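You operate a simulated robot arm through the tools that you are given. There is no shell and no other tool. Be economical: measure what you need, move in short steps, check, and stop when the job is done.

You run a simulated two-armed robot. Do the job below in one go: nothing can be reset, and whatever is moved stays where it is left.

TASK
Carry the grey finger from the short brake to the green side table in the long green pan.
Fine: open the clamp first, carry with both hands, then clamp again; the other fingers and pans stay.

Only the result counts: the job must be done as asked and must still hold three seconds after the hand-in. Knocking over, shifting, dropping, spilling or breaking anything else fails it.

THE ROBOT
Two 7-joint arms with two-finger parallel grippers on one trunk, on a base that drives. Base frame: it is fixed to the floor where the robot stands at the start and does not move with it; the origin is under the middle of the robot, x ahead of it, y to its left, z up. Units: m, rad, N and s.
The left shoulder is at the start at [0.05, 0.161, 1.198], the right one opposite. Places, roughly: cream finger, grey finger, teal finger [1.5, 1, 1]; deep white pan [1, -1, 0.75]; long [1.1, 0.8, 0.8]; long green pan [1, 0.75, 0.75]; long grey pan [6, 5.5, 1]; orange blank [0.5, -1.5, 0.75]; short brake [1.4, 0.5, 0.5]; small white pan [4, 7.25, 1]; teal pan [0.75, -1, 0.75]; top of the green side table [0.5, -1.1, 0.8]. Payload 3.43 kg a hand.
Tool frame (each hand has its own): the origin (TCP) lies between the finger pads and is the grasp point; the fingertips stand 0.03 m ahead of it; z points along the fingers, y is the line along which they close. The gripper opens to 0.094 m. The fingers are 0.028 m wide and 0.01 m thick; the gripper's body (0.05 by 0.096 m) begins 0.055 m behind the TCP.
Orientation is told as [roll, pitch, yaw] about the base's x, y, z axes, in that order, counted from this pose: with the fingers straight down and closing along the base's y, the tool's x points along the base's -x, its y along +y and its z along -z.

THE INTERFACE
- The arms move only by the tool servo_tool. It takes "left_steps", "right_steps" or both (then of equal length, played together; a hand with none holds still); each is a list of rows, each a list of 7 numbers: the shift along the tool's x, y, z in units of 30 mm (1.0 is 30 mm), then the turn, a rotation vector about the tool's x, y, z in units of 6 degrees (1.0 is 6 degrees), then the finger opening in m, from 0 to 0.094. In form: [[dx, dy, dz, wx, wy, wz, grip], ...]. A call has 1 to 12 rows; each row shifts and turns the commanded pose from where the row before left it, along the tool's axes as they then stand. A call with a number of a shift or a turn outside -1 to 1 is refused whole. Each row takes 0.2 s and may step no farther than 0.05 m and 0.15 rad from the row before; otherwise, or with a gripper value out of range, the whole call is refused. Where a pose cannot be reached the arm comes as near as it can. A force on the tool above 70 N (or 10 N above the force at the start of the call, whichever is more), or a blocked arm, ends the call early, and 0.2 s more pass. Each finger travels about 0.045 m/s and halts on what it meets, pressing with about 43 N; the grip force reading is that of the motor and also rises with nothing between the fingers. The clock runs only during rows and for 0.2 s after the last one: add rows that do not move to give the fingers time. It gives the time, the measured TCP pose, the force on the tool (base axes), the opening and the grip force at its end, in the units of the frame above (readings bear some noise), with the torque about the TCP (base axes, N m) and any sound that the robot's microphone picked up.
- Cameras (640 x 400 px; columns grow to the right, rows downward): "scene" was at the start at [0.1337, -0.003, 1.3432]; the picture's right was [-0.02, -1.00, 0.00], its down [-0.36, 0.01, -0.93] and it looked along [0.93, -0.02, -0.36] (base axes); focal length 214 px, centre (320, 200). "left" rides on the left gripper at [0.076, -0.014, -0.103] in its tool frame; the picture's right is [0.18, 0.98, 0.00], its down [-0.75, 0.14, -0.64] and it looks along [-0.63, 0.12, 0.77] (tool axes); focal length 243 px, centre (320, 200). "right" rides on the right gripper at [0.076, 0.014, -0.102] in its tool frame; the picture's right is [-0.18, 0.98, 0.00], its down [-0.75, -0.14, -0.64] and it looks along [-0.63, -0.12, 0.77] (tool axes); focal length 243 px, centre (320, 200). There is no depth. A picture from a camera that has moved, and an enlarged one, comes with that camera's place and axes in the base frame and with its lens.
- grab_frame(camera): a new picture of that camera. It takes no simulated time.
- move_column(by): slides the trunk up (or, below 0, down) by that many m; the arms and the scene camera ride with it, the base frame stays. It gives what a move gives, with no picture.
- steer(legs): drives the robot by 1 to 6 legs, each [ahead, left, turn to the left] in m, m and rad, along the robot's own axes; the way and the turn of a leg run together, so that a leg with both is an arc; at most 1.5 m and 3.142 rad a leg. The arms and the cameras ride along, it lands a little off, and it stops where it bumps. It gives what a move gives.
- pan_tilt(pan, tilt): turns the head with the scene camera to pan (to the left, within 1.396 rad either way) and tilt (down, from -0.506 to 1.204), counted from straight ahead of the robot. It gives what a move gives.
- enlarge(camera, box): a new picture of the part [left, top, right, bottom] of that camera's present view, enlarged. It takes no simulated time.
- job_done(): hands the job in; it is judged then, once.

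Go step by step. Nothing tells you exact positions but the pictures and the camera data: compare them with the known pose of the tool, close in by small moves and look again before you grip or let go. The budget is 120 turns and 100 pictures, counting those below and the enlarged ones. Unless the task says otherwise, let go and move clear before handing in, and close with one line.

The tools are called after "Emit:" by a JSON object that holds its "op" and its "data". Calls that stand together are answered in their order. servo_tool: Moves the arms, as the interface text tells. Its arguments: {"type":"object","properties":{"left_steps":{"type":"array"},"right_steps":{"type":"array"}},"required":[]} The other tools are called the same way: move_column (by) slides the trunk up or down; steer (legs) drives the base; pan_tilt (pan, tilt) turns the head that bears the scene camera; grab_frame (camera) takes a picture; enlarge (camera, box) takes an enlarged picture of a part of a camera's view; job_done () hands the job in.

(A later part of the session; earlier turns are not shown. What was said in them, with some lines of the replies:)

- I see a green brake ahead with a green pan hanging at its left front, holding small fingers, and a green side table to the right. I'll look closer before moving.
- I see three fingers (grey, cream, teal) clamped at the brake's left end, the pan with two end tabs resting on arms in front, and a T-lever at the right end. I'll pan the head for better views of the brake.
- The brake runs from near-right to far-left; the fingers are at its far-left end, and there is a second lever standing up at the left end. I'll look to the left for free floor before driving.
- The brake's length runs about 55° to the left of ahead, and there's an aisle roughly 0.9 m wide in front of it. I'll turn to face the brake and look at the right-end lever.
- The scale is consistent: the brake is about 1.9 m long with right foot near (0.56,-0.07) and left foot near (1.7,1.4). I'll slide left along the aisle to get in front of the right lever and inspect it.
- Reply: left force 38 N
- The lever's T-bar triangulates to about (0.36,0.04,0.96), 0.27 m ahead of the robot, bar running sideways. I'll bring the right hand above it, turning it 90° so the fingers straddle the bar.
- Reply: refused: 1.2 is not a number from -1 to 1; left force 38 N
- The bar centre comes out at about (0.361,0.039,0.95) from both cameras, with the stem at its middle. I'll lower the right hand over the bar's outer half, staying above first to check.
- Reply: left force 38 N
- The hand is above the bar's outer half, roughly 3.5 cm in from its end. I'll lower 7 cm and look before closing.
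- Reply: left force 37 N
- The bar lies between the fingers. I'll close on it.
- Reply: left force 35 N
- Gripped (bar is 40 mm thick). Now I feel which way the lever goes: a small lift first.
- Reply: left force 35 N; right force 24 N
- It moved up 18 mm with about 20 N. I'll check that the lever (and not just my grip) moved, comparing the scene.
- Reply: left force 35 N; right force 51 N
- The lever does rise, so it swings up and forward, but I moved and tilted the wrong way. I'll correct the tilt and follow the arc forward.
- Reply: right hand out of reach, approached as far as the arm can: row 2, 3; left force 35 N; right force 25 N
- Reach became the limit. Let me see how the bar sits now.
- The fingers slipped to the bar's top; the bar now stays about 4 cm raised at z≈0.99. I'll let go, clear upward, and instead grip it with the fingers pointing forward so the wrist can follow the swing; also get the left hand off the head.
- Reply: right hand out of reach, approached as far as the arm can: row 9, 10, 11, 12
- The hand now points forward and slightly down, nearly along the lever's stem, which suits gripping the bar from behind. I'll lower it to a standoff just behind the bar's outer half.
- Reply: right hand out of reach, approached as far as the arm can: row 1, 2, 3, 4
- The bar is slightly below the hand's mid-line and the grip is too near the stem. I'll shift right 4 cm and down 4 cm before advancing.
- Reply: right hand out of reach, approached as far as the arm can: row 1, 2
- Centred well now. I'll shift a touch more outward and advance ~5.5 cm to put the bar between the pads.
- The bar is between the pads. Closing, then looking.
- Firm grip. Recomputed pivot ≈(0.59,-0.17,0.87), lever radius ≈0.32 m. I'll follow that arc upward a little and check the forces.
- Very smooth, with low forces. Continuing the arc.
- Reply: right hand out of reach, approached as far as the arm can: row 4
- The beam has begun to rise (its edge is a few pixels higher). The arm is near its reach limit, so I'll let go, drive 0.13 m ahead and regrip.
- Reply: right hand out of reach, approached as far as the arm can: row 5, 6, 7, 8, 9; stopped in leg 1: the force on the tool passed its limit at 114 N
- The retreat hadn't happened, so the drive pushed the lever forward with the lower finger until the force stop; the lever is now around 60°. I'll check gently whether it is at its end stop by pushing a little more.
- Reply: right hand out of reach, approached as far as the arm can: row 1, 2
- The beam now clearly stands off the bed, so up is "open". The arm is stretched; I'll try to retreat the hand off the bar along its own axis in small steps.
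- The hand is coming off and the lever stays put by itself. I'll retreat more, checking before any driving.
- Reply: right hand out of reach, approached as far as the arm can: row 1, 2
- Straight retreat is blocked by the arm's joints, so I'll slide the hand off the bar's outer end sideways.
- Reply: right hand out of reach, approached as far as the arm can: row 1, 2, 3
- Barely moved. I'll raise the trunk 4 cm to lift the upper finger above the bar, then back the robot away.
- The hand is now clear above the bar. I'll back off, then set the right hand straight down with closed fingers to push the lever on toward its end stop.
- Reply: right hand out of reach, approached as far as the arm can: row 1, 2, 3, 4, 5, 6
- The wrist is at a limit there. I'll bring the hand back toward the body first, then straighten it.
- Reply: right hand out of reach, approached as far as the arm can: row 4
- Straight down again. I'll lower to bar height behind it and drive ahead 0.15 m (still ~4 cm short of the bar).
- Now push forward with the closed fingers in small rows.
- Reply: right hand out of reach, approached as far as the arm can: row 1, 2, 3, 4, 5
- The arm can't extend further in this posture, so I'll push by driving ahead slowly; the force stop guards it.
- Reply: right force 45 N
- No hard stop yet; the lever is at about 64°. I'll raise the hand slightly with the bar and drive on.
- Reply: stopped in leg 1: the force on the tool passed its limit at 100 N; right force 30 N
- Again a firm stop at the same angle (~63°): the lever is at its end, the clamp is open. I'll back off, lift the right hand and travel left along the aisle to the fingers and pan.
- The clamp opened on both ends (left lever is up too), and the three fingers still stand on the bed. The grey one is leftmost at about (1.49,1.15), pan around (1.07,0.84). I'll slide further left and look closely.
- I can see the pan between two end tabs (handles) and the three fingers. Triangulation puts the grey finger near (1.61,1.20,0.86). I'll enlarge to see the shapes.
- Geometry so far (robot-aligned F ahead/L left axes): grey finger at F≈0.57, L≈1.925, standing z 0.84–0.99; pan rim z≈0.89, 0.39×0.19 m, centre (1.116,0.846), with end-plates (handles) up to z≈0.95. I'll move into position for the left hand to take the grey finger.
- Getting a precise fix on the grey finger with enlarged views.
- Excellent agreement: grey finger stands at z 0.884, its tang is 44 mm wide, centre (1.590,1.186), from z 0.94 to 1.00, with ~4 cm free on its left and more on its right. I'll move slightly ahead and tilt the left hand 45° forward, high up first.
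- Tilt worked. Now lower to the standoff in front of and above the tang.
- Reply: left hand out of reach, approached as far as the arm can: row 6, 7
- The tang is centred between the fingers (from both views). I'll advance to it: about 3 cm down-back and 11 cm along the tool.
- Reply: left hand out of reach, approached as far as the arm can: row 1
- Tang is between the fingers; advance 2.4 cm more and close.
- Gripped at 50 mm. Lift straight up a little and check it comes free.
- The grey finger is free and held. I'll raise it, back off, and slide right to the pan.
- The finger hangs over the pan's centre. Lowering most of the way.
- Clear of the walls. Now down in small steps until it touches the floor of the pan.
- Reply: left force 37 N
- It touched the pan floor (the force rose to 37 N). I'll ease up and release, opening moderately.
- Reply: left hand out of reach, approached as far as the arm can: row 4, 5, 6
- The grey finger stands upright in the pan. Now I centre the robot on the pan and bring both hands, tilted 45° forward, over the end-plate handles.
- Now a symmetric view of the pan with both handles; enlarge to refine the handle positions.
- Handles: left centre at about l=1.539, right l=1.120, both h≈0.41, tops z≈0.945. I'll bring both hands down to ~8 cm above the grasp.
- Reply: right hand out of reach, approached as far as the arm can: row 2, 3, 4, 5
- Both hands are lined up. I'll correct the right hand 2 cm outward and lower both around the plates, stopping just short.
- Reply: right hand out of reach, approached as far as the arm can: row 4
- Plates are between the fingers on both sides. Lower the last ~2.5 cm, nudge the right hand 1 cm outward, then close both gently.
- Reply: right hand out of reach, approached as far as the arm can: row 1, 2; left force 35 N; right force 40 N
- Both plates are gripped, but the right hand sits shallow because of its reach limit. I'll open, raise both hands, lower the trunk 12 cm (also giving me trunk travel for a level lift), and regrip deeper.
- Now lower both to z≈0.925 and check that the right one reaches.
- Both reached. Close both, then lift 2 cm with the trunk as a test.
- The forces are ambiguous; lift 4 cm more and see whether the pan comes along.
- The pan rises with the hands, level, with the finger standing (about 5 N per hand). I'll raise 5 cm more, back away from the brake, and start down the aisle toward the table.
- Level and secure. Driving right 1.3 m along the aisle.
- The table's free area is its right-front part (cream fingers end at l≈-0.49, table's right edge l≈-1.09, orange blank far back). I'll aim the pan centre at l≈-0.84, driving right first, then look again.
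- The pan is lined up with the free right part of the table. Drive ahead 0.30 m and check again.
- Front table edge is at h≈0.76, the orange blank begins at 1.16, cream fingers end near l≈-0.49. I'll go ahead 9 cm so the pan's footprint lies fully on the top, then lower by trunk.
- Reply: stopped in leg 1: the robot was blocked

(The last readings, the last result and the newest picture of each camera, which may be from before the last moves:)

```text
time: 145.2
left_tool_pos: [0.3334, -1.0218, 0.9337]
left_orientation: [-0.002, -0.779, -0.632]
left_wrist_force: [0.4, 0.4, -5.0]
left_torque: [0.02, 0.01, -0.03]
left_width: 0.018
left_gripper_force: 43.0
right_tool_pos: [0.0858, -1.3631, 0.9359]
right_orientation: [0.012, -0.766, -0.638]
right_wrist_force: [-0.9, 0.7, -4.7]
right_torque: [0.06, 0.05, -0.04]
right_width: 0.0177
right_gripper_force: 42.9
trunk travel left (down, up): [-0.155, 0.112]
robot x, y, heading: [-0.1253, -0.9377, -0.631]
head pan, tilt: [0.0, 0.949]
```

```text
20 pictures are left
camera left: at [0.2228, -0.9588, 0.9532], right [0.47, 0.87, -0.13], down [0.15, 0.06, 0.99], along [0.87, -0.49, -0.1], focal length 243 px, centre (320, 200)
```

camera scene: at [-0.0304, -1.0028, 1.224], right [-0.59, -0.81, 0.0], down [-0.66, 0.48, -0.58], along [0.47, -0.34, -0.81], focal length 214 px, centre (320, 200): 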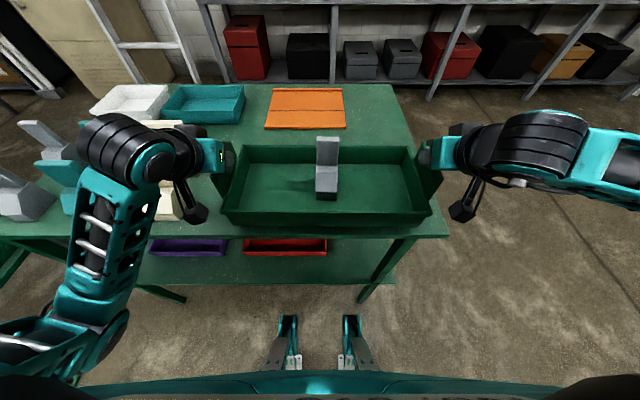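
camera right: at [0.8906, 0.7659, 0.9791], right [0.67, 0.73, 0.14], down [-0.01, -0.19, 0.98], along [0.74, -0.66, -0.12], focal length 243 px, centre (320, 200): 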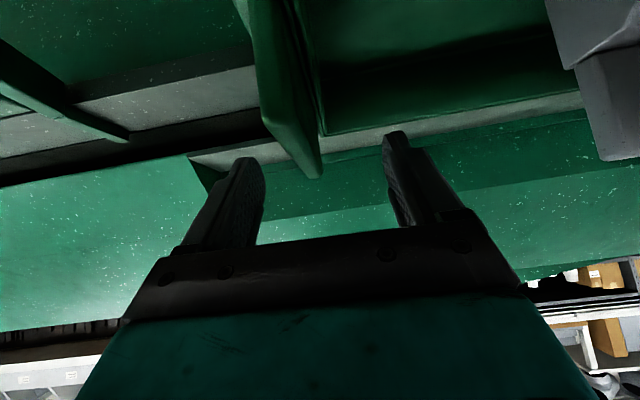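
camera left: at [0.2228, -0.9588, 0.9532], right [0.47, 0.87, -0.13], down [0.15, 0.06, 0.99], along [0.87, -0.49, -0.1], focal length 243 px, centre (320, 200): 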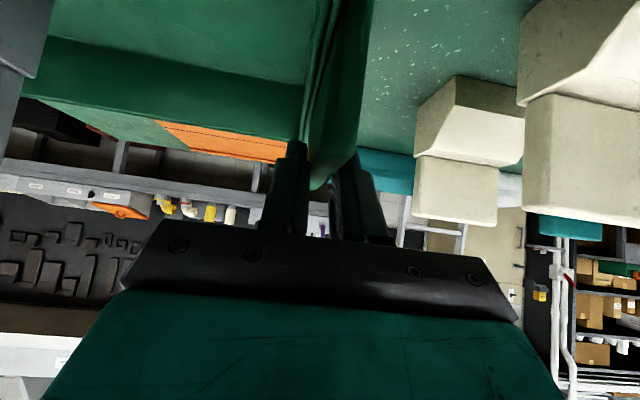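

The base just touched something and stopped; the pan's front is flush with the table edge (h≈0.76), so I'd like it 3–4 cm further in. I'll extend both arms forward together in small steps.

Emit:
{"op": "servo_tool", "data": {"left_steps": [[-0.22, 0, 0.22, 0, 0, 0, 0], [-0.22, 0, 0.22, 0, 0, 0, 0], [-0.22, 0, 0.22, 0, 0, 0, 0], [-0.22, 0, 0.22, 0, 0, 0, 0]], "right_steps": [[-0.22, 0, 0.22, 0, 0, 0, 0], [-0.22, 0, 0.22, 0, 0, 0, 0], [-0.22, 0, 0.22, 0, 0, 0, 0], [-0.22, 0, 0.22, 0, 0, 0, 0]]}}

Emit:
{"op": "move_column", "data": {"by": -0.03}}

Emit:
{"op": "enlarge", "data": {"camera": "scene", "box": [200, 130, 460, 290]}}

```text
time: 146.2
left_tool_pos: [0.3634, -1.0445, 0.9341]
left_orientation: [-0.002, -0.778, -0.631]
left_wrist_force: [-2.4, -2.1, -4.6]
left_torque: [0.06, 0.1, 0.03]
left_width: 0.0178
left_gripper_force: 43.1
right_tool_pos: [0.1156, -1.3855, 0.934]
right_orientation: [0.013, -0.766, -0.637]
right_wrist_force: [2.5, 2.5, -4.5]
right_torque: [0.03, -0.01, -0.02]
right_width: 0.0183
right_gripper_force: 42.5
trunk travel left (down, up): [-0.155, 0.112]
robot x, y, heading: [-0.1223, -0.9343, -0.629]
head pan, tilt: [0.0, 0.949]
```

```text
time: 146.9
left_tool_pos: [0.3627, -1.043, 0.9125]
left_orientation: [-0.007, -0.81, -0.628]
left_wrist_force: [7.1, -8.7, 41.1]
left_torque: [0.14, 0.25, -0.01]
left_width: 0.0186
left_gripper_force: 43.2
right_tool_pos: [0.1168, -1.3851, 0.9154]
right_orientation: [0.017, -0.796, -0.642]
right_wrist_force: [7.2, -0.9, 42.5]
right_torque: [0.23, 0.25, 0.0]
right_width: 0.0184
right_gripper_force: 42.9
trunk travel left (down, up): [-0.125, 0.142]
robot x, y, heading: [-0.1222, -0.9338, -0.631]
head pan, tilt: [0.0, 0.949]
```

```text
2.46 times, centred on (330, 210) of scene
camera zoom: at [-0.034, -0.9998, 1.1959], right [-0.59, -0.81, 0.0], down [-0.65, 0.48, -0.59], along [0.47, -0.35, -0.81], focal length 528 px, centre (295, 175)
```

zoom: 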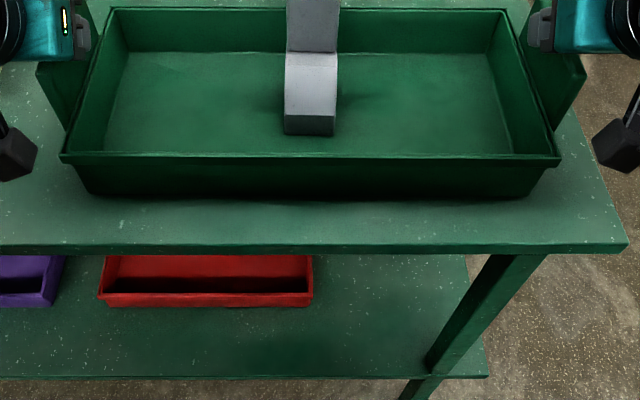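

The pan has landed on the table, well inside its edges. I'll ease the pressure and open both hands.

Emit:
{"op": "move_column", "data": {"by": 0.01}}

Emit:
{"op": "servo_tool", "data": {"left_steps": [[0, 0, 0, 0, 0, 0, 0.03], [0, 0, 0, 0, 0, 0, 0.045], [0, 0, 0, 0, 0, 0, 0.06], [0, 0, 0, 0, 0, 0, 0.07], [0, 0, 0, 0, 0, 0, 0.07]], "right_steps": [[0, 0, 0, 0, 0, 0, 0.03], [0, 0, 0, 0, 0, 0, 0.045], [0, 0, 0, 0, 0, 0, 0.06], [0, 0, 0, 0, 0, 0, 0.07], [0, 0, 0, 0, 0, 0, 0.07]]}}

Emit:
{"op": "move_column", "data": {"by": 0.13}}

Emit:
{"op": "grab_frame", "data": {"camera": "scene"}}

```text
time: 147.5
left_tool_pos: [0.3627, -1.0422, 0.9129]
left_orientation: [-0.002, -0.777, -0.632]
left_wrist_force: [0.9, -3.5, 11.2]
left_torque: [-0.39, -0.45, -0.03]
left_width: 0.018
left_gripper_force: 42.8
right_tool_pos: [0.1171, -1.3857, 0.9168]
right_orientation: [0.01, -0.77, -0.637]
right_wrist_force: [11.6, -1.5, 16.3]
right_torque: [-0.13, -0.28, -0.08]
right_width: 0.0185
right_gripper_force: 42.7
trunk travel left (down, up): [-0.135, 0.132]
robot x, y, heading: [-0.1231, -0.938, -0.63]
head pan, tilt: [0.0, 0.949]
```

```text
time: 148.7
left_tool_pos: [0.3632, -1.0435, 0.9135]
left_orientation: [-0.001, -0.779, -0.629]
left_wrist_force: [0.8, 0.0, -0.5]
left_torque: [0.02, 0.02, 0.0]
left_width: 0.0698
left_gripper_force: 0.0
right_tool_pos: [0.1153, -1.3862, 0.9144]
right_orientation: [0.012, -0.766, -0.637]
right_wrist_force: [0.7, 0.5, 0.0]
right_torque: [-0.05, 0.03, 0.0]
right_width: 0.0699
right_gripper_force: 0.0
trunk travel left (down, up): [-0.135, 0.132]
robot x, y, heading: [-0.1218, -0.9345, -0.629]
head pan, tilt: [0.0, 0.949]
```

```text
time: 150.3
left_tool_pos: [0.364, -1.0435, 1.0431]
left_orientation: [-0.002, -0.78, -0.629]
left_wrist_force: [-0.4, -0.4, 0.0]
left_torque: [-0.02, -0.02, 0.01]
left_width: 0.0701
left_gripper_force: 0.0
right_tool_pos: [0.1158, -1.3844, 1.0452]
right_orientation: [0.012, -0.765, -0.635]
right_wrist_force: [-0.2, -0.6, 0.2]
right_torque: [-0.01, 0.0, -0.03]
right_width: 0.0699
right_gripper_force: 0.0
trunk travel left (down, up): [-0.265, 0.002]
robot x, y, heading: [-0.1224, -0.9336, -0.634]
head pan, tilt: [0.0, 0.949]
```

```text
18 pictures are left
camera scene: at [-0.0307, -1.0026, 1.3339], right [-0.59, -0.81, 0.0], down [-0.66, 0.48, -0.58], along [0.47, -0.34, -0.81], focal length 214 px, centre (320, 200)
```

scene: 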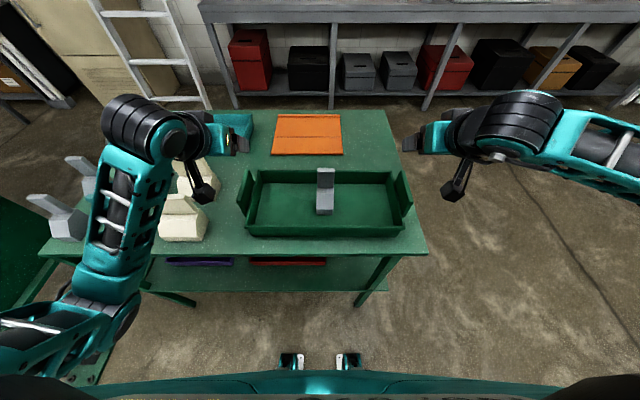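

The pan with the grey finger stands on the table. I'll back off, then lift both hands to travel poses before returning to the lever to clamp again.

Emit:
{"op": "steer", "data": {"legs": [[-0.5, 0, 0.014]]}}

Emit:
{"op": "servo_tool", "data": {"left_steps": [[-0.46, 0, -0.79, 0, 0, 0, 0.05], [-0.46, 0, -0.79, 0, 0, 0, 0.05], [-0.46, 0, -0.79, 0, 0, 0, 0.05], [-0.46, 0, -0.79, 0, 0, 0, 0.05], [-0.46, 0, -0.79, 0, 0, 0, 0.05], [-0.46, 0, -0.79, 0, 0, 0, 0.05], [-0.46, 0, -0.79, 0, 0, 0, 0.05], [-0.46, 0, -0.79, 0, 0, 0, 0.05], [-0.46, 0, -0.79, 0, 0, 0, 0.05], [-0.46, 0, -0.79, 0, 0, 0, 0.05]], "right_steps": [[-0.05, 0.4, -0.87, 0, 0, 0, 0.094], [-0.05, 0.4, -0.87, 0, 0, 0, 0.094], [-0.05, 0.4, -0.87, 0, 0, 0, 0.094], [-0.05, 0.4, -0.87, 0, 0, 0, 0.094], [-0.05, 0.4, -0.87, 0, 0, 0, 0.094], [-0.05, 0.4, -0.87, 0, 0, 0, 0.094], [-0.05, 0.4, -0.87, 0, 0, 0, 0.094], [-0.05, 0.4, -0.87, 0, 0, 0, 0.094], [-0.05, 0.4, -0.87, 0, 0, 0, 0.094], [-0.05, 0.4, -0.87, 0, 0, 0, 0.094]]}}

Emit:
{"op": "servo_tool", "data": {"right_steps": [[0, 0, 0, 0, 1, 0, 0.094], [0, 0, 0, 0, 1, 0, 0.094], [0, 0, 0, 0, 1, 0, 0.094], [0, 0, 0, 0, 1, 0, 0.094], [0, 0, 0, 0, 1, 0, 0.094], [0, 0, 0, 0, 1, 0, 0.094], [0, 0, 0, 0, 1, 0, 0.094], [0, 0, 0, 0, 0.3, 0, 0.094]]}}

```text
time: 153.2
left_tool_pos: [-0.0434, -0.7431, 1.0438]
left_orientation: [0.0, -0.782, -0.615]
left_wrist_force: [-0.4, 0.1, 0.7]
left_torque: [0.02, -0.05, -0.02]
left_width: 0.07
left_gripper_force: 0.0
right_tool_pos: [-0.2848, -1.0882, 1.0454]
right_orientation: [0.012, -0.768, -0.622]
right_wrist_force: [-0.5, -0.3, -0.3]
right_torque: [-0.04, -0.01, -0.03]
right_width: 0.07
right_gripper_force: 0.0
trunk travel left (down, up): [-0.265, 0.002]
robot x, y, heading: [-0.5291, -0.6365, -0.615]
head pan, tilt: [0.0, 0.949]
```

```text
time: 155.4
left_tool_pos: [-0.0978, -0.703, 1.3091]
left_orientation: [-0.002, -0.78, -0.617]
left_wrist_force: [0.3, 0.8, -0.6]
left_torque: [0.02, 0.01, 0.01]
left_width: 0.0501
left_gripper_force: 0.0
right_tool_pos: [-0.3293, -0.9005, 1.2513]
right_orientation: [0.011, -0.767, -0.623]
right_wrist_force: [-0.6, 0.6, -0.1]
right_torque: [0.0, -0.02, 0.0]
right_width: 0.0939
right_gripper_force: 0.0
right hand out of reach, approached as far as the arm can: row 4, 5, 6, 7
trunk travel left (down, up): [-0.265, 0.002]
robot x, y, heading: [-0.5281, -0.641, -0.621]
head pan, tilt: [0.0, 0.949]
```

```text
time: 157.2
left_tool_pos: [-0.0986, -0.7046, 1.3091]
left_orientation: [-0.001, -0.78, -0.615]
left_wrist_force: [0.0, -0.2, -0.3]
left_torque: [0.02, 0.02, 0.0]
left_width: 0.0501
left_gripper_force: 0.1
right_tool_pos: [-0.3302, -0.902, 1.2506]
right_orientation: [0.008, -0.002, -0.614]
right_wrist_force: [0.8, 0.2, 0.0]
right_torque: [0.02, 0.01, -0.04]
right_width: 0.0938
right_gripper_force: 0.1
trunk travel left (down, up): [-0.265, 0.002]
robot x, y, heading: [-0.5294, -0.6424, -0.614]
head pan, tilt: [0.0, 0.949]
```

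Now turn the right hand 90° and drive left in front of the lever, staying back from it.

Emit:
{"op": "servo_tool", "data": {"right_steps": [[0, 0, 0, 0, 0, -1, 0.094], [0, 0, 0, 0, 0, -1, 0.094], [0, 0, 0, 0, 0, -1, 0.094], [0, 0, 0, 0, 0, -1, 0.094], [0, 0, 0, 0, 0, -1, 0.094], [0, 0, 0, 0, 0, -1, 0.094], [0, 0, 0, 0, 0, -1, 0.094], [0, 0, 0, 0, 0, -1, 0.094], [0, 0, 0, 0, 0, -1, 0.094], [0, 0, 0, 0, 0, -1, 0.094], [0, 0, 0, 0, 0, -1, 0.094], [0, 0, 0, 0, 0, -1, 0.094]]}}

Emit:
{"op": "servo_tool", "data": {"right_steps": [[0, 0, 0, 0, 0, -1, 0.094], [0, 0, 0, 0, 0, -1, 0.094], [0, 0, 0, 0, 0, -1, 0.094]]}}

Emit:
{"op": "steer", "data": {"legs": [[-0.05, 0, 0], [0, 1.12, 0]]}}

Emit:
{"op": "grab_frame", "data": {"camera": "scene"}}

Emit:
{"op": "grab_frame", "data": {"camera": "right"}}

```text
time: 159.8
left_tool_pos: [-0.0988, -0.7039, 1.3084]
left_orientation: [-0.001, -0.782, -0.617]
left_wrist_force: [-0.4, 0.3, 0.0]
left_torque: [-0.01, -0.01, 0.01]
left_width: 0.0504
left_gripper_force: 0.0
right_tool_pos: [-0.3293, -0.9016, 1.2511]
right_orientation: [0.0, -0.009, 0.644]
right_wrist_force: [0.1, 0.2, 0.1]
right_torque: [-0.02, 0.0, -0.02]
right_width: 0.0942
right_gripper_force: 0.1
trunk travel left (down, up): [-0.265, 0.002]
robot x, y, heading: [-0.5309, -0.6433, -0.616]
head pan, tilt: [0.0, 0.949]
```

```text
time: 160.6
left_tool_pos: [-0.0981, -0.7039, 1.3087]
left_orientation: [-0.001, -0.781, -0.615]
left_wrist_force: [0.5, -0.4, 0.3]
left_torque: [0.0, 0.0, -0.02]
left_width: 0.0501
left_gripper_force: 0.0
right_tool_pos: [-0.336, -0.8912, 1.2481]
right_orientation: [-0.004, -0.009, 0.955]
right_wrist_force: [-0.3, -0.2, 0.1]
right_torque: [-0.02, 0.0, -0.02]
right_width: 0.0941
right_gripper_force: 0.0
right hand out of reach, approached as far as the arm can: row 3
trunk travel left (down, up): [-0.265, 0.002]
robot x, y, heading: [-0.5285, -0.641, -0.613]
head pan, tilt: [0.0, 0.949]
```

```text
time: 171.2
left_tool_pos: [0.5089, 0.2269, 1.3093]
left_orientation: [-0.002, -0.781, -0.626]
left_wrist_force: [-0.7, -0.5, 0.2]
left_torque: [0.03, -0.03, 0.0]
left_width: 0.05
left_gripper_force: 0.1
right_tool_pos: [0.27, 0.0432, 1.2475]
right_orientation: [-0.002, -0.009, 0.943]
right_wrist_force: [-0.8, -0.5, 0.4]
right_torque: [-0.05, 0.02, -0.01]
right_width: 0.094
right_gripper_force: 0.0
trunk travel left (down, up): [-0.265, 0.002]
robot x, y, heading: [0.08, 0.2931, -0.623]
head pan, tilt: [0.0, 0.949]
```

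```text
17 pictures are left
camera scene: at [0.1707, 0.2264, 1.334], right [-0.59, -0.81, 0.0], down [-0.66, 0.48, -0.58], along [0.47, -0.34, -0.81], focal length 214 px, centre (320, 200)
```

scene: 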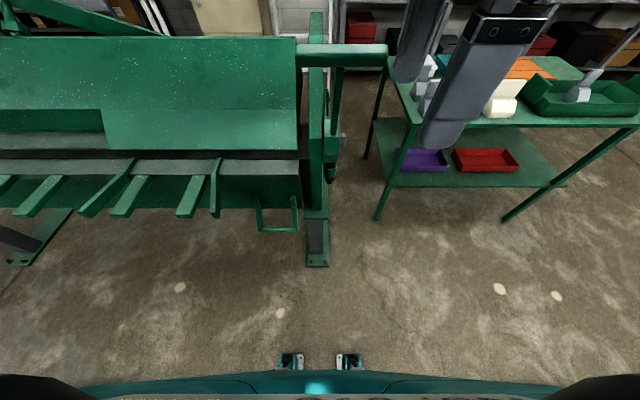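

```text
16 pictures are left
camera right: at [0.2121, -0.0118, 1.3496], right [-0.69, 0.73, 0.0], down [0.55, 0.52, 0.65], along [0.47, 0.45, -0.76], focal length 243 px, centre (320, 200)
```

right: 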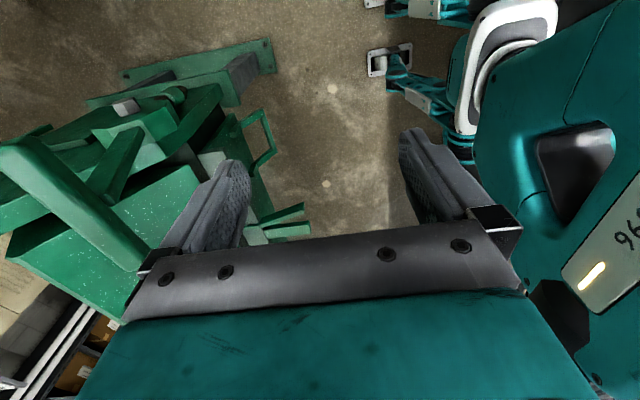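

The lever bar end triangulates to h≈0.438, z≈1.175. I'll raise the hand 2 cm and drive ahead 0.24 m so the open fingers straddle the bar from above.

Emit:
{"op": "servo_tool", "data": {"right_steps": [[0, 0, -0.5, 0, 0, 0, 0.094], [0, 0, -0.5, 0, 0, 0, 0.094]]}}

Emit:
{"op": "steer", "data": {"legs": [[0.24, 0, 0]]}}

Emit:
{"op": "grab_frame", "data": {"camera": "right"}}

```text
time: 171.8
left_tool_pos: [0.5087, 0.2265, 1.3094]
left_orientation: [0.0, -0.78, -0.626]
left_wrist_force: [0.4, -0.3, 0.1]
left_torque: [0.01, 0.01, -0.02]
left_width: 0.05
left_gripper_force: 0.2
right_tool_pos: [0.2684, 0.0481, 1.2769]
right_orientation: [-0.003, -0.01, 0.94]
right_wrist_force: [1.0, -0.3, 0.7]
right_torque: [-0.01, 0.01, 0.01]
right_width: 0.0938
right_gripper_force: 0.0
right hand out of reach, approached as far as the arm can: row 1, 2
trunk travel left (down, up): [-0.265, 0.002]
robot x, y, heading: [0.078, 0.292, -0.625]
head pan, tilt: [0.0, 0.949]
```

```text
time: 173.6
left_tool_pos: [0.7029, 0.0877, 1.3095]
left_orientation: [0.0, -0.775, -0.626]
left_wrist_force: [0.4, 0.2, 0.0]
left_torque: [0.02, 0.01, -0.03]
left_width: 0.0498
left_gripper_force: 0.1
right_tool_pos: [0.4601, -0.0911, 1.2756]
right_orientation: [-0.003, -0.009, 0.94]
right_wrist_force: [1.4, -0.4, 0.4]
right_torque: [0.03, 0.0, -0.04]
right_width: 0.0941
right_gripper_force: 0.0
trunk travel left (down, up): [-0.265, 0.002]
robot x, y, heading: [0.2716, 0.1525, -0.626]
head pan, tilt: [0.0, 0.949]
```

```text
15 pictures are left
camera right: at [0.4018, -0.146, 1.3773], right [-0.69, 0.73, 0.0], down [0.55, 0.52, 0.65], along [0.47, 0.44, -0.76], focal length 243 px, centre (320, 200)
```

right: 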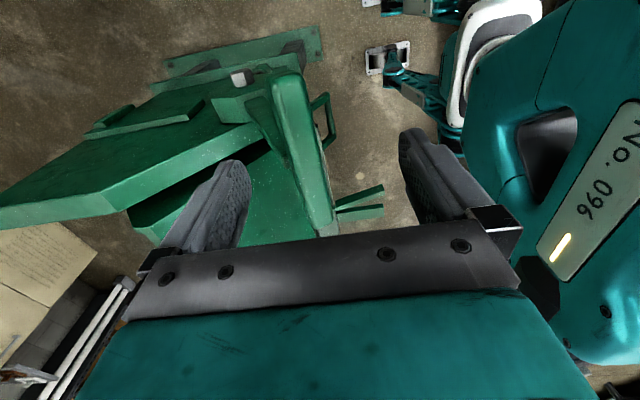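

The bar lies between the open fingers. Lower ~10 cm over it.

Emit:
{"op": "servo_tool", "data": {"right_steps": [[0, 0, 0.9, 0, 0, 0, 0.094], [0, 0, 0.9, 0, 0, 0, 0.094], [0, 0, 0.8, 0, 0, 0, 0.094], [0, 0, 0.8, 0, 0, 0, 0.094]]}}

Emit:
{"op": "grab_frame", "data": {"camera": "right"}}

```text
time: 174.6
left_tool_pos: [0.7022, 0.0861, 1.3093]
left_orientation: [-0.001, -0.781, -0.626]
left_wrist_force: [-0.3, -0.6, 1.0]
left_torque: [0.0, -0.01, 0.02]
left_width: 0.0501
left_gripper_force: 0.1
right_tool_pos: [0.4603, -0.0903, 1.1733]
right_orientation: [-0.004, -0.01, 0.938]
right_wrist_force: [-0.4, 0.0, -0.1]
right_torque: [-0.05, -0.01, 0.02]
right_width: 0.094
right_gripper_force: 0.1
trunk travel left (down, up): [-0.265, 0.002]
robot x, y, heading: [0.2746, 0.1554, -0.632]
head pan, tilt: [0.0, 0.949]
```

```text
14 pictures are left
camera right: at [0.4019, -0.1451, 1.275], right [-0.68, 0.73, 0.0], down [0.55, 0.52, 0.65], along [0.47, 0.44, -0.76], focal length 243 px, centre (320, 200)
```

right: 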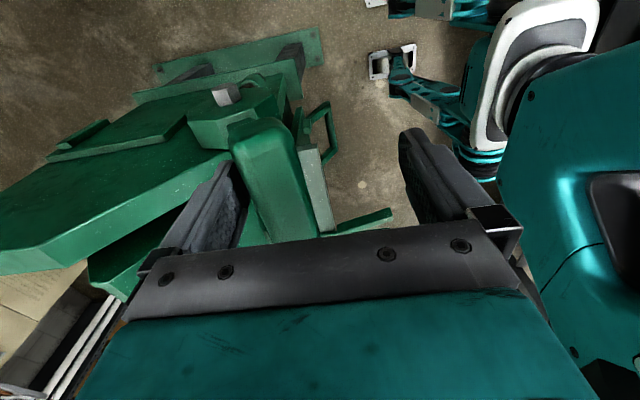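

Now pull back and down along the arc with the front finger.

Emit:
{"op": "servo_tool", "data": {"right_steps": [[0, 0.6, 0.2, 0, 0, 0, 0.094], [0, 0.6, 0.3, 0, 0, 0, 0.094], [0, 0.6, 0.35, 0, 0, 0, 0.094], [0, 0.6, 0.4, 0, 0, 0, 0.094], [0, 0.6, 0.45, 0, 0, 0, 0.094], [0, 0.6, 0.5, 0, 0, 0, 0.094]]}}

Emit:
{"op": "grab_frame", "data": {"camera": "right"}}

```text
time: 176.0
left_tool_pos: [0.7018, 0.0868, 1.3094]
left_orientation: [0.001, -0.778, -0.625]
left_wrist_force: [0.0, 0.5, 0.8]
left_torque: [-0.03, -0.02, -0.05]
left_width: 0.0501
left_gripper_force: 0.0
right_tool_pos: [0.3939, -0.0237, 1.1127]
right_orientation: [0.0, -0.01, 0.941]
right_wrist_force: [3.6, -8.6, -0.1]
right_torque: [-0.05, -0.03, -0.08]
right_width: 0.0941
right_gripper_force: 0.1
right hand out of reach, approached as far as the arm can: row 6
trunk travel left (down, up): [-0.265, 0.002]
robot x, y, heading: [0.2729, 0.1562, -0.625]
head pan, tilt: [0.0, 0.949]
```

```text
13 pictures are left
camera right: at [0.3346, -0.0783, 1.214], right [-0.69, 0.73, 0.0], down [0.56, 0.52, 0.65], along [0.47, 0.45, -0.76], focal length 243 px, centre (320, 200)
```

right: 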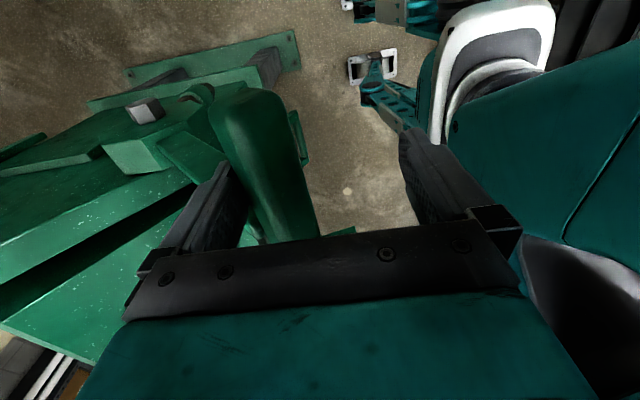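

Moves easily. The hand is near its inner limit, so I'll alternate: drive back 4 cm, then lower the hand.

Emit:
{"op": "steer", "data": {"legs": [[-0.04, 0, 0]]}}

Emit:
{"op": "servo_tool", "data": {"right_steps": [[0.25, 0, 0.6, 0, 0, 0, 0.094], [0.25, 0, 0.7, 0, 0, 0, 0.094], [0, 0, 0.7, 0, 0, 0, 0.094]]}}

Emit:
{"op": "steer", "data": {"legs": [[-0.03, 0, 0]]}}

Emit:
{"op": "grab_frame", "data": {"camera": "right"}}

```text
time: 176.8
left_tool_pos: [0.6833, 0.1018, 1.3091]
left_orientation: [-0.001, -0.781, -0.628]
left_wrist_force: [-1.1, 0.2, 0.4]
left_torque: [0.02, -0.01, -0.01]
left_width: 0.05
left_gripper_force: 0.0
right_tool_pos: [0.3771, -0.0123, 1.1114]
right_orientation: [-0.014, -0.008, 0.926]
right_wrist_force: [4.7, -3.3, 0.7]
right_torque: [-0.14, -0.05, 0.06]
right_width: 0.094
right_gripper_force: 0.0
trunk travel left (down, up): [-0.265, 0.002]
robot x, y, heading: [0.2529, 0.1666, -0.623]
head pan, tilt: [0.0, 0.949]
stopped in leg 1: the force on the tool passed its limit at 150 N (the readings are from after the stop); the commanded pose is now the measured one
```

```text
time: 177.7
left_tool_pos: [0.683, 0.1001, 1.31]
left_orientation: [0.001, -0.779, -0.627]
left_wrist_force: [0.1, 0.1, -0.4]
left_torque: [0.01, 0.04, 0.02]
left_width: 0.05
left_gripper_force: 0.1
right_tool_pos: [0.386, -0.0226, 1.0529]
right_orientation: [-0.011, -0.005, 0.927]
right_wrist_force: [1.6, -0.7, 0.2]
right_torque: [0.0, -0.03, -0.01]
right_width: 0.0942
right_gripper_force: 0.0
right hand out of reach, approached as far as the arm can: row 1, 2
trunk travel left (down, up): [-0.265, 0.002]
robot x, y, heading: [0.2522, 0.1683, -0.625]
head pan, tilt: [0.0, 0.949]
```

```text
time: 178.5
left_tool_pos: [0.6618, 0.1169, 1.3082]
left_orientation: [0.002, -0.773, -0.625]
left_wrist_force: [-0.4, 0.5, 0.8]
left_torque: [0.0, -0.03, 0.0]
left_width: 0.0501
left_gripper_force: 0.1
right_tool_pos: [0.366, -0.0072, 1.0543]
right_orientation: [-0.01, -0.007, 0.925]
right_wrist_force: [22.8, -19.1, -13.6]
right_torque: [0.73, 0.78, 0.31]
right_width: 0.0944
right_gripper_force: 0.4
trunk travel left (down, up): [-0.265, 0.002]
robot x, y, heading: [0.2257, 0.1901, -0.624]
head pan, tilt: [0.0, 0.949]
```

```text
12 pictures are left
camera right: at [0.3048, -0.0599, 1.1553], right [-0.67, 0.74, -0.01], down [0.56, 0.52, 0.65], along [0.48, 0.43, -0.76], focal length 243 px, centre (320, 200)
```

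right: 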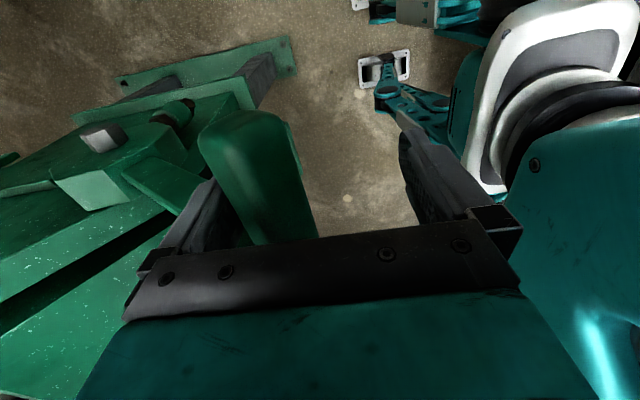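

Progress: lever at ~40°. Now push down with the palm/arm in small steps.

Emit:
{"op": "servo_tool", "data": {"right_steps": [[0, 0.1, 0.5, 0, 0, 0, 0.094], [0, 0.1, 0.5, 0, 0, 0, 0.094], [0, 0, 0.5, 0, 0, 0, 0.094], [0, 0, 0.5, 0, 0, 0, 0.094]]}}

```text
time: 179.5
left_tool_pos: [0.6572, 0.1191, 1.3093]
left_orientation: [0.0, -0.781, -0.626]
left_wrist_force: [0.5, -0.6, -1.0]
left_torque: [0.02, 0.01, -0.01]
left_width: 0.0503
left_gripper_force: 0.1
right_tool_pos: [0.3585, -0.0016, 0.9934]
right_orientation: [-0.015, -0.005, 0.926]
right_wrist_force: [-3.7, 1.7, 9.7]
right_torque: [-0.31, -0.11, -0.11]
right_width: 0.0942
right_gripper_force: 0.1
trunk travel left (down, up): [-0.265, 0.002]
robot x, y, heading: [0.2268, 0.1859, -0.627]
head pan, tilt: [0.0, 0.949]
```

Emit:
{"op": "servo_tool", "data": {"right_steps": [[0, 0.2, 0.5, 0, 0, 0, 0.094], [0, 0.2, 0.5, 0, 0, 0, 0.094], [0, 0.2, 0.5, 0, 0, 0, 0.094]]}}

Emit:
{"op": "grab_frame", "data": {"camera": "scene"}}

```text
time: 180.3
left_tool_pos: [0.6571, 0.1193, 1.3094]
left_orientation: [0.0, -0.78, -0.626]
left_wrist_force: [-0.1, 0.0, 0.2]
left_torque: [0.0, -0.01, -0.02]
left_width: 0.0499
left_gripper_force: 0.1
right_tool_pos: [0.3445, 0.0095, 0.948]
right_orientation: [-0.017, -0.005, 0.925]
right_wrist_force: [-4.2, 3.0, 7.7]
right_torque: [-0.28, -0.1, -0.12]
right_width: 0.0938
right_gripper_force: 0.1
trunk travel left (down, up): [-0.265, 0.002]
robot x, y, heading: [0.2246, 0.1839, -0.63]
head pan, tilt: [0.0, 0.949]
```

```text
11 pictures are left
camera scene: at [0.3192, 0.119, 1.334], right [-0.59, -0.81, 0.0], down [-0.66, 0.48, -0.58], along [0.47, -0.34, -0.81], focal length 214 px, centre (320, 200)
```

scene: 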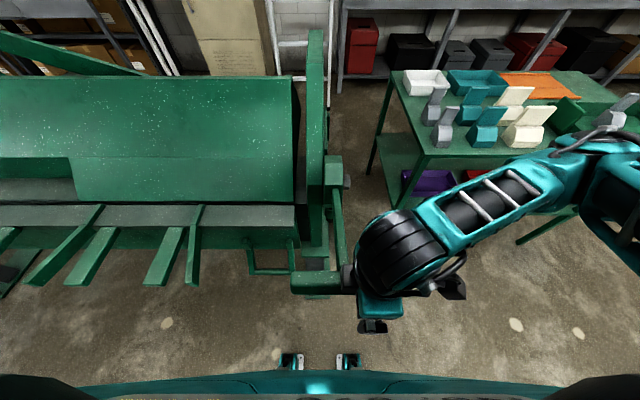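

The beam is closing. Push on down to the end stop.

Emit:
{"op": "servo_tool", "data": {"right_steps": [[0, 0.1, 0.4, 0, 0, 0, 0.094], [0, 0.1, 0.4, 0, 0, 0, 0.094], [0, 0.1, 0.4, 0, 0, 0, 0.094], [0, 0, 0.4, 0, 0, 0, 0.094]]}}

```text
time: 181.1
left_tool_pos: [0.6574, 0.1189, 1.3097]
left_orientation: [0.0, -0.782, -0.627]
left_wrist_force: [0.3, -0.3, -0.6]
left_torque: [0.0, 0.01, -0.02]
left_width: 0.05
left_gripper_force: 0.1
right_tool_pos: [0.3388, 0.0134, 0.9235]
right_orientation: [-0.029, -0.013, 0.932]
right_wrist_force: [-7.7, -3.5, 35.2]
right_torque: [-0.34, 0.33, -0.08]
right_width: 0.0941
right_gripper_force: 0.1
trunk travel left (down, up): [-0.265, 0.002]
robot x, y, heading: [0.2264, 0.1845, -0.626]
head pan, tilt: [0.0, 0.949]
stopped in row 3 (right hand): the force on the tool passed its limit at 95 N (the readings are from after the stop); the commanded pose is now the measured one
```

A firm stop at TCP z 0.924, bar ≈0.955: its starting height. I'll lift the hand clear and verify.

Emit:
{"op": "servo_tool", "data": {"right_steps": [[0, 0, -0.7, 0, 0, 0, 0.094], [0, 0, -0.8, 0, 0, 0, 0.094], [0, 0, -0.8, 0, 0, 0, 0.094], [0, 0, -0.8, 0, 0, 0, 0.094], [0, 0, -0.8, 0, 0, 0, 0.094], [0, 0, -0.8, 0, 0, 0, 0.094], [0, 0, -0.8, 0, 0, 0, 0.094]]}}

Emit:
{"op": "steer", "data": {"legs": [[-0.15, 0, 0]]}}

Emit:
{"op": "grab_frame", "data": {"camera": "scene"}}

Emit:
{"op": "grab_frame", "data": {"camera": "right"}}

```text
time: 182.7
left_tool_pos: [0.6582, 0.1201, 1.3094]
left_orientation: [-0.001, -0.781, -0.627]
left_wrist_force: [0.4, 0.2, 0.1]
left_torque: [0.03, -0.04, -0.02]
left_width: 0.0499
left_gripper_force: 0.0
right_tool_pos: [0.3581, 0.0183, 1.0808]
right_orientation: [-0.028, -0.01, 0.931]
right_wrist_force: [-0.3, -0.1, 0.3]
right_torque: [0.02, -0.01, 0.03]
right_width: 0.094
right_gripper_force: 0.0
right hand out of reach, approached as far as the arm can: row 2, 3, 4, 5
trunk travel left (down, up): [-0.265, 0.002]
robot x, y, heading: [0.2278, 0.1869, -0.625]
head pan, tilt: [0.0, 0.949]
```

```text
time: 184.0
left_tool_pos: [0.5373, 0.2054, 1.3091]
left_orientation: [0.002, -0.781, -0.626]
left_wrist_force: [0.7, 0.3, 0.5]
left_torque: [0.0, -0.02, 0.02]
left_width: 0.0499
left_gripper_force: 0.1
right_tool_pos: [0.2376, 0.1065, 1.0811]
right_orientation: [-0.028, -0.01, 0.931]
right_wrist_force: [0.0, 0.1, 0.6]
right_torque: [-0.04, 0.0, 0.02]
right_width: 0.0941
right_gripper_force: 0.0
trunk travel left (down, up): [-0.265, 0.002]
robot x, y, heading: [0.1034, 0.2713, -0.624]
head pan, tilt: [0.0, 0.949]
```

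```text
10 pictures are left
camera scene: at [0.1985, 0.2061, 1.3341], right [-0.59, -0.81, 0.0], down [-0.66, 0.48, -0.58], along [0.47, -0.34, -0.81], focal length 214 px, centre (320, 200)
```

scene: 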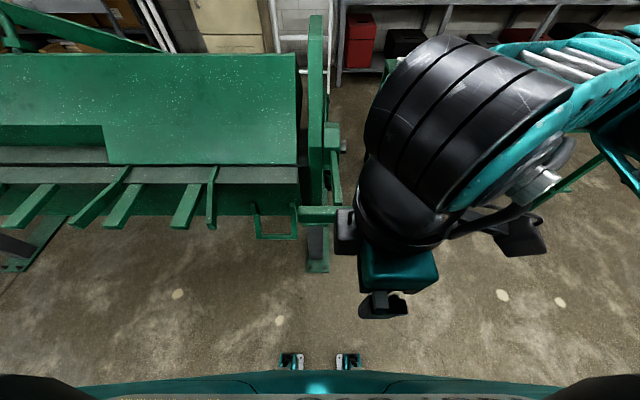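

```text
9 pictures are left
camera right: at [0.1761, 0.054, 1.1818], right [-0.68, 0.74, -0.03], down [0.55, 0.52, 0.65], along [0.49, 0.43, -0.76], focal length 243 px, centre (320, 200)
```

right: 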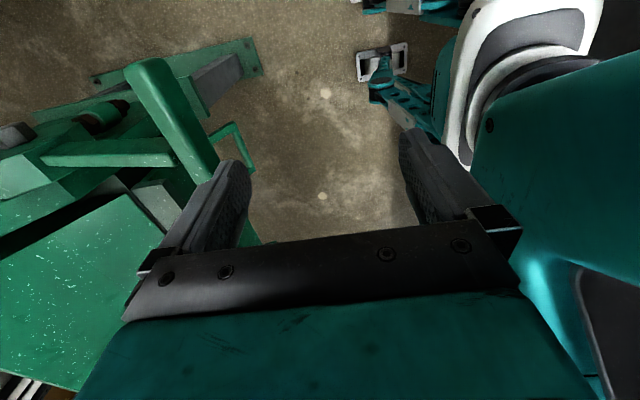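

The lever bar is back at its starting position and the beam sits on the bed again. One last look at the table and at the remaining fingers.

Emit:
{"op": "pan_tilt", "data": {"pan": -0.75, "tilt": 0.5}}

Emit:
{"op": "grab_frame", "data": {"camera": "scene"}}

Emit:
{"op": "pan_tilt", "data": {"pan": 0.85, "tilt": 0.4}}

Emit:
{"op": "grab_frame", "data": {"camera": "scene"}}

```text
time: 185.1
left_tool_pos: [0.5386, 0.206, 1.3091]
left_orientation: [0.0, -0.781, -0.625]
left_wrist_force: [-0.1, 0.0, 1.3]
left_torque: [-0.04, 0.01, -0.03]
left_width: 0.0502
left_gripper_force: 0.0
right_tool_pos: [0.2379, 0.1062, 1.0809]
right_orientation: [-0.029, -0.009, 0.93]
right_wrist_force: [-1.2, 0.1, 0.3]
right_torque: [-0.02, 0.0, 0.0]
right_width: 0.094
right_gripper_force: 0.0
trunk travel left (down, up): [-0.265, 0.002]
robot x, y, heading: [0.108, 0.2739, -0.628]
head pan, tilt: [-0.75, 0.499]
```

```text
8 pictures are left
camera scene: at [0.1579, 0.159, 1.3714], right [-0.98, -0.19, 0.0], down [-0.09, 0.47, -0.88], along [0.17, -0.86, -0.48], focal length 214 px, centre (320, 200)
```

scene: 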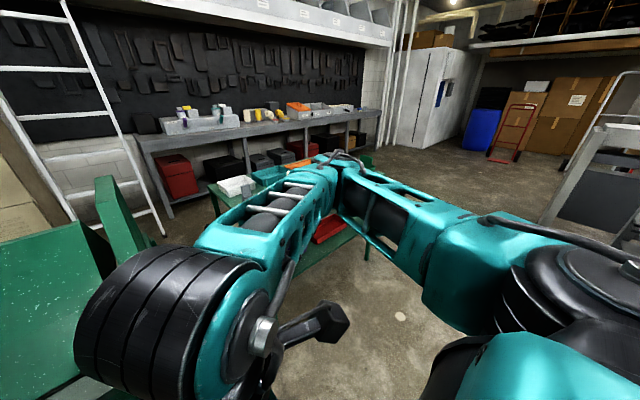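

```text
time: 186.8
left_tool_pos: [0.5377, 0.2064, 1.3102]
left_orientation: [0.0, -0.781, -0.626]
left_wrist_force: [-0.4, 0.0, -0.1]
left_torque: [0.02, -0.01, -0.01]
left_width: 0.0499
left_gripper_force: 0.0
right_tool_pos: [0.238, 0.1052, 1.0817]
right_orientation: [-0.028, -0.009, 0.926]
right_wrist_force: [0.7, 0.2, 0.0]
right_torque: [0.01, -0.01, 0.0]
right_width: 0.0938
right_gripper_force: 0.2
trunk travel left (down, up): [-0.265, 0.002]
robot x, y, heading: [0.1053, 0.2695, -0.623]
head pan, tilt: [0.85, 0.4]
```

```text
7 pictures are left
camera scene: at [0.2307, 0.2687, 1.3806], right [0.22, -0.98, 0.0], down [-0.38, -0.09, -0.92], along [0.9, 0.2, -0.39], focal length 214 px, centre (320, 200)
```

scene: 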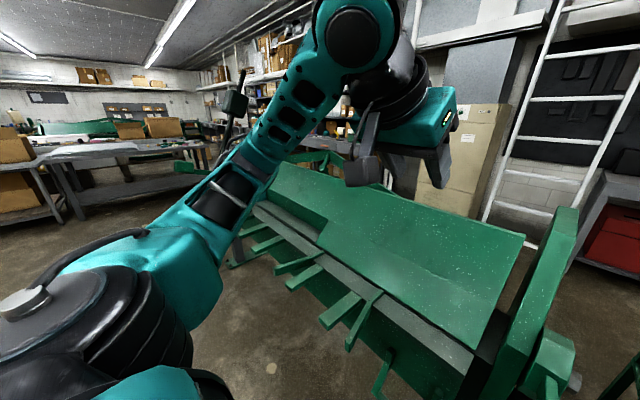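

Both clamp levers are down, the beam is closed, and my hands are clear. The pan with the grey finger was still on the table in the 180 s picture; the arms hid it in this last look.

Emit:
{"op": "job_done", "data": {}}

```text
The job is handed in.
```

I opened the clamp, stood the grey finger in the long green pan and carried the pan with both hands to the right-front part of the green side table. Then I clamped the brake again. The final look was partly blocked by my arms, so I did not re-check the cream and teal fingers after clamping. The base also touched something briefly at the table, but I saw nothing shift.
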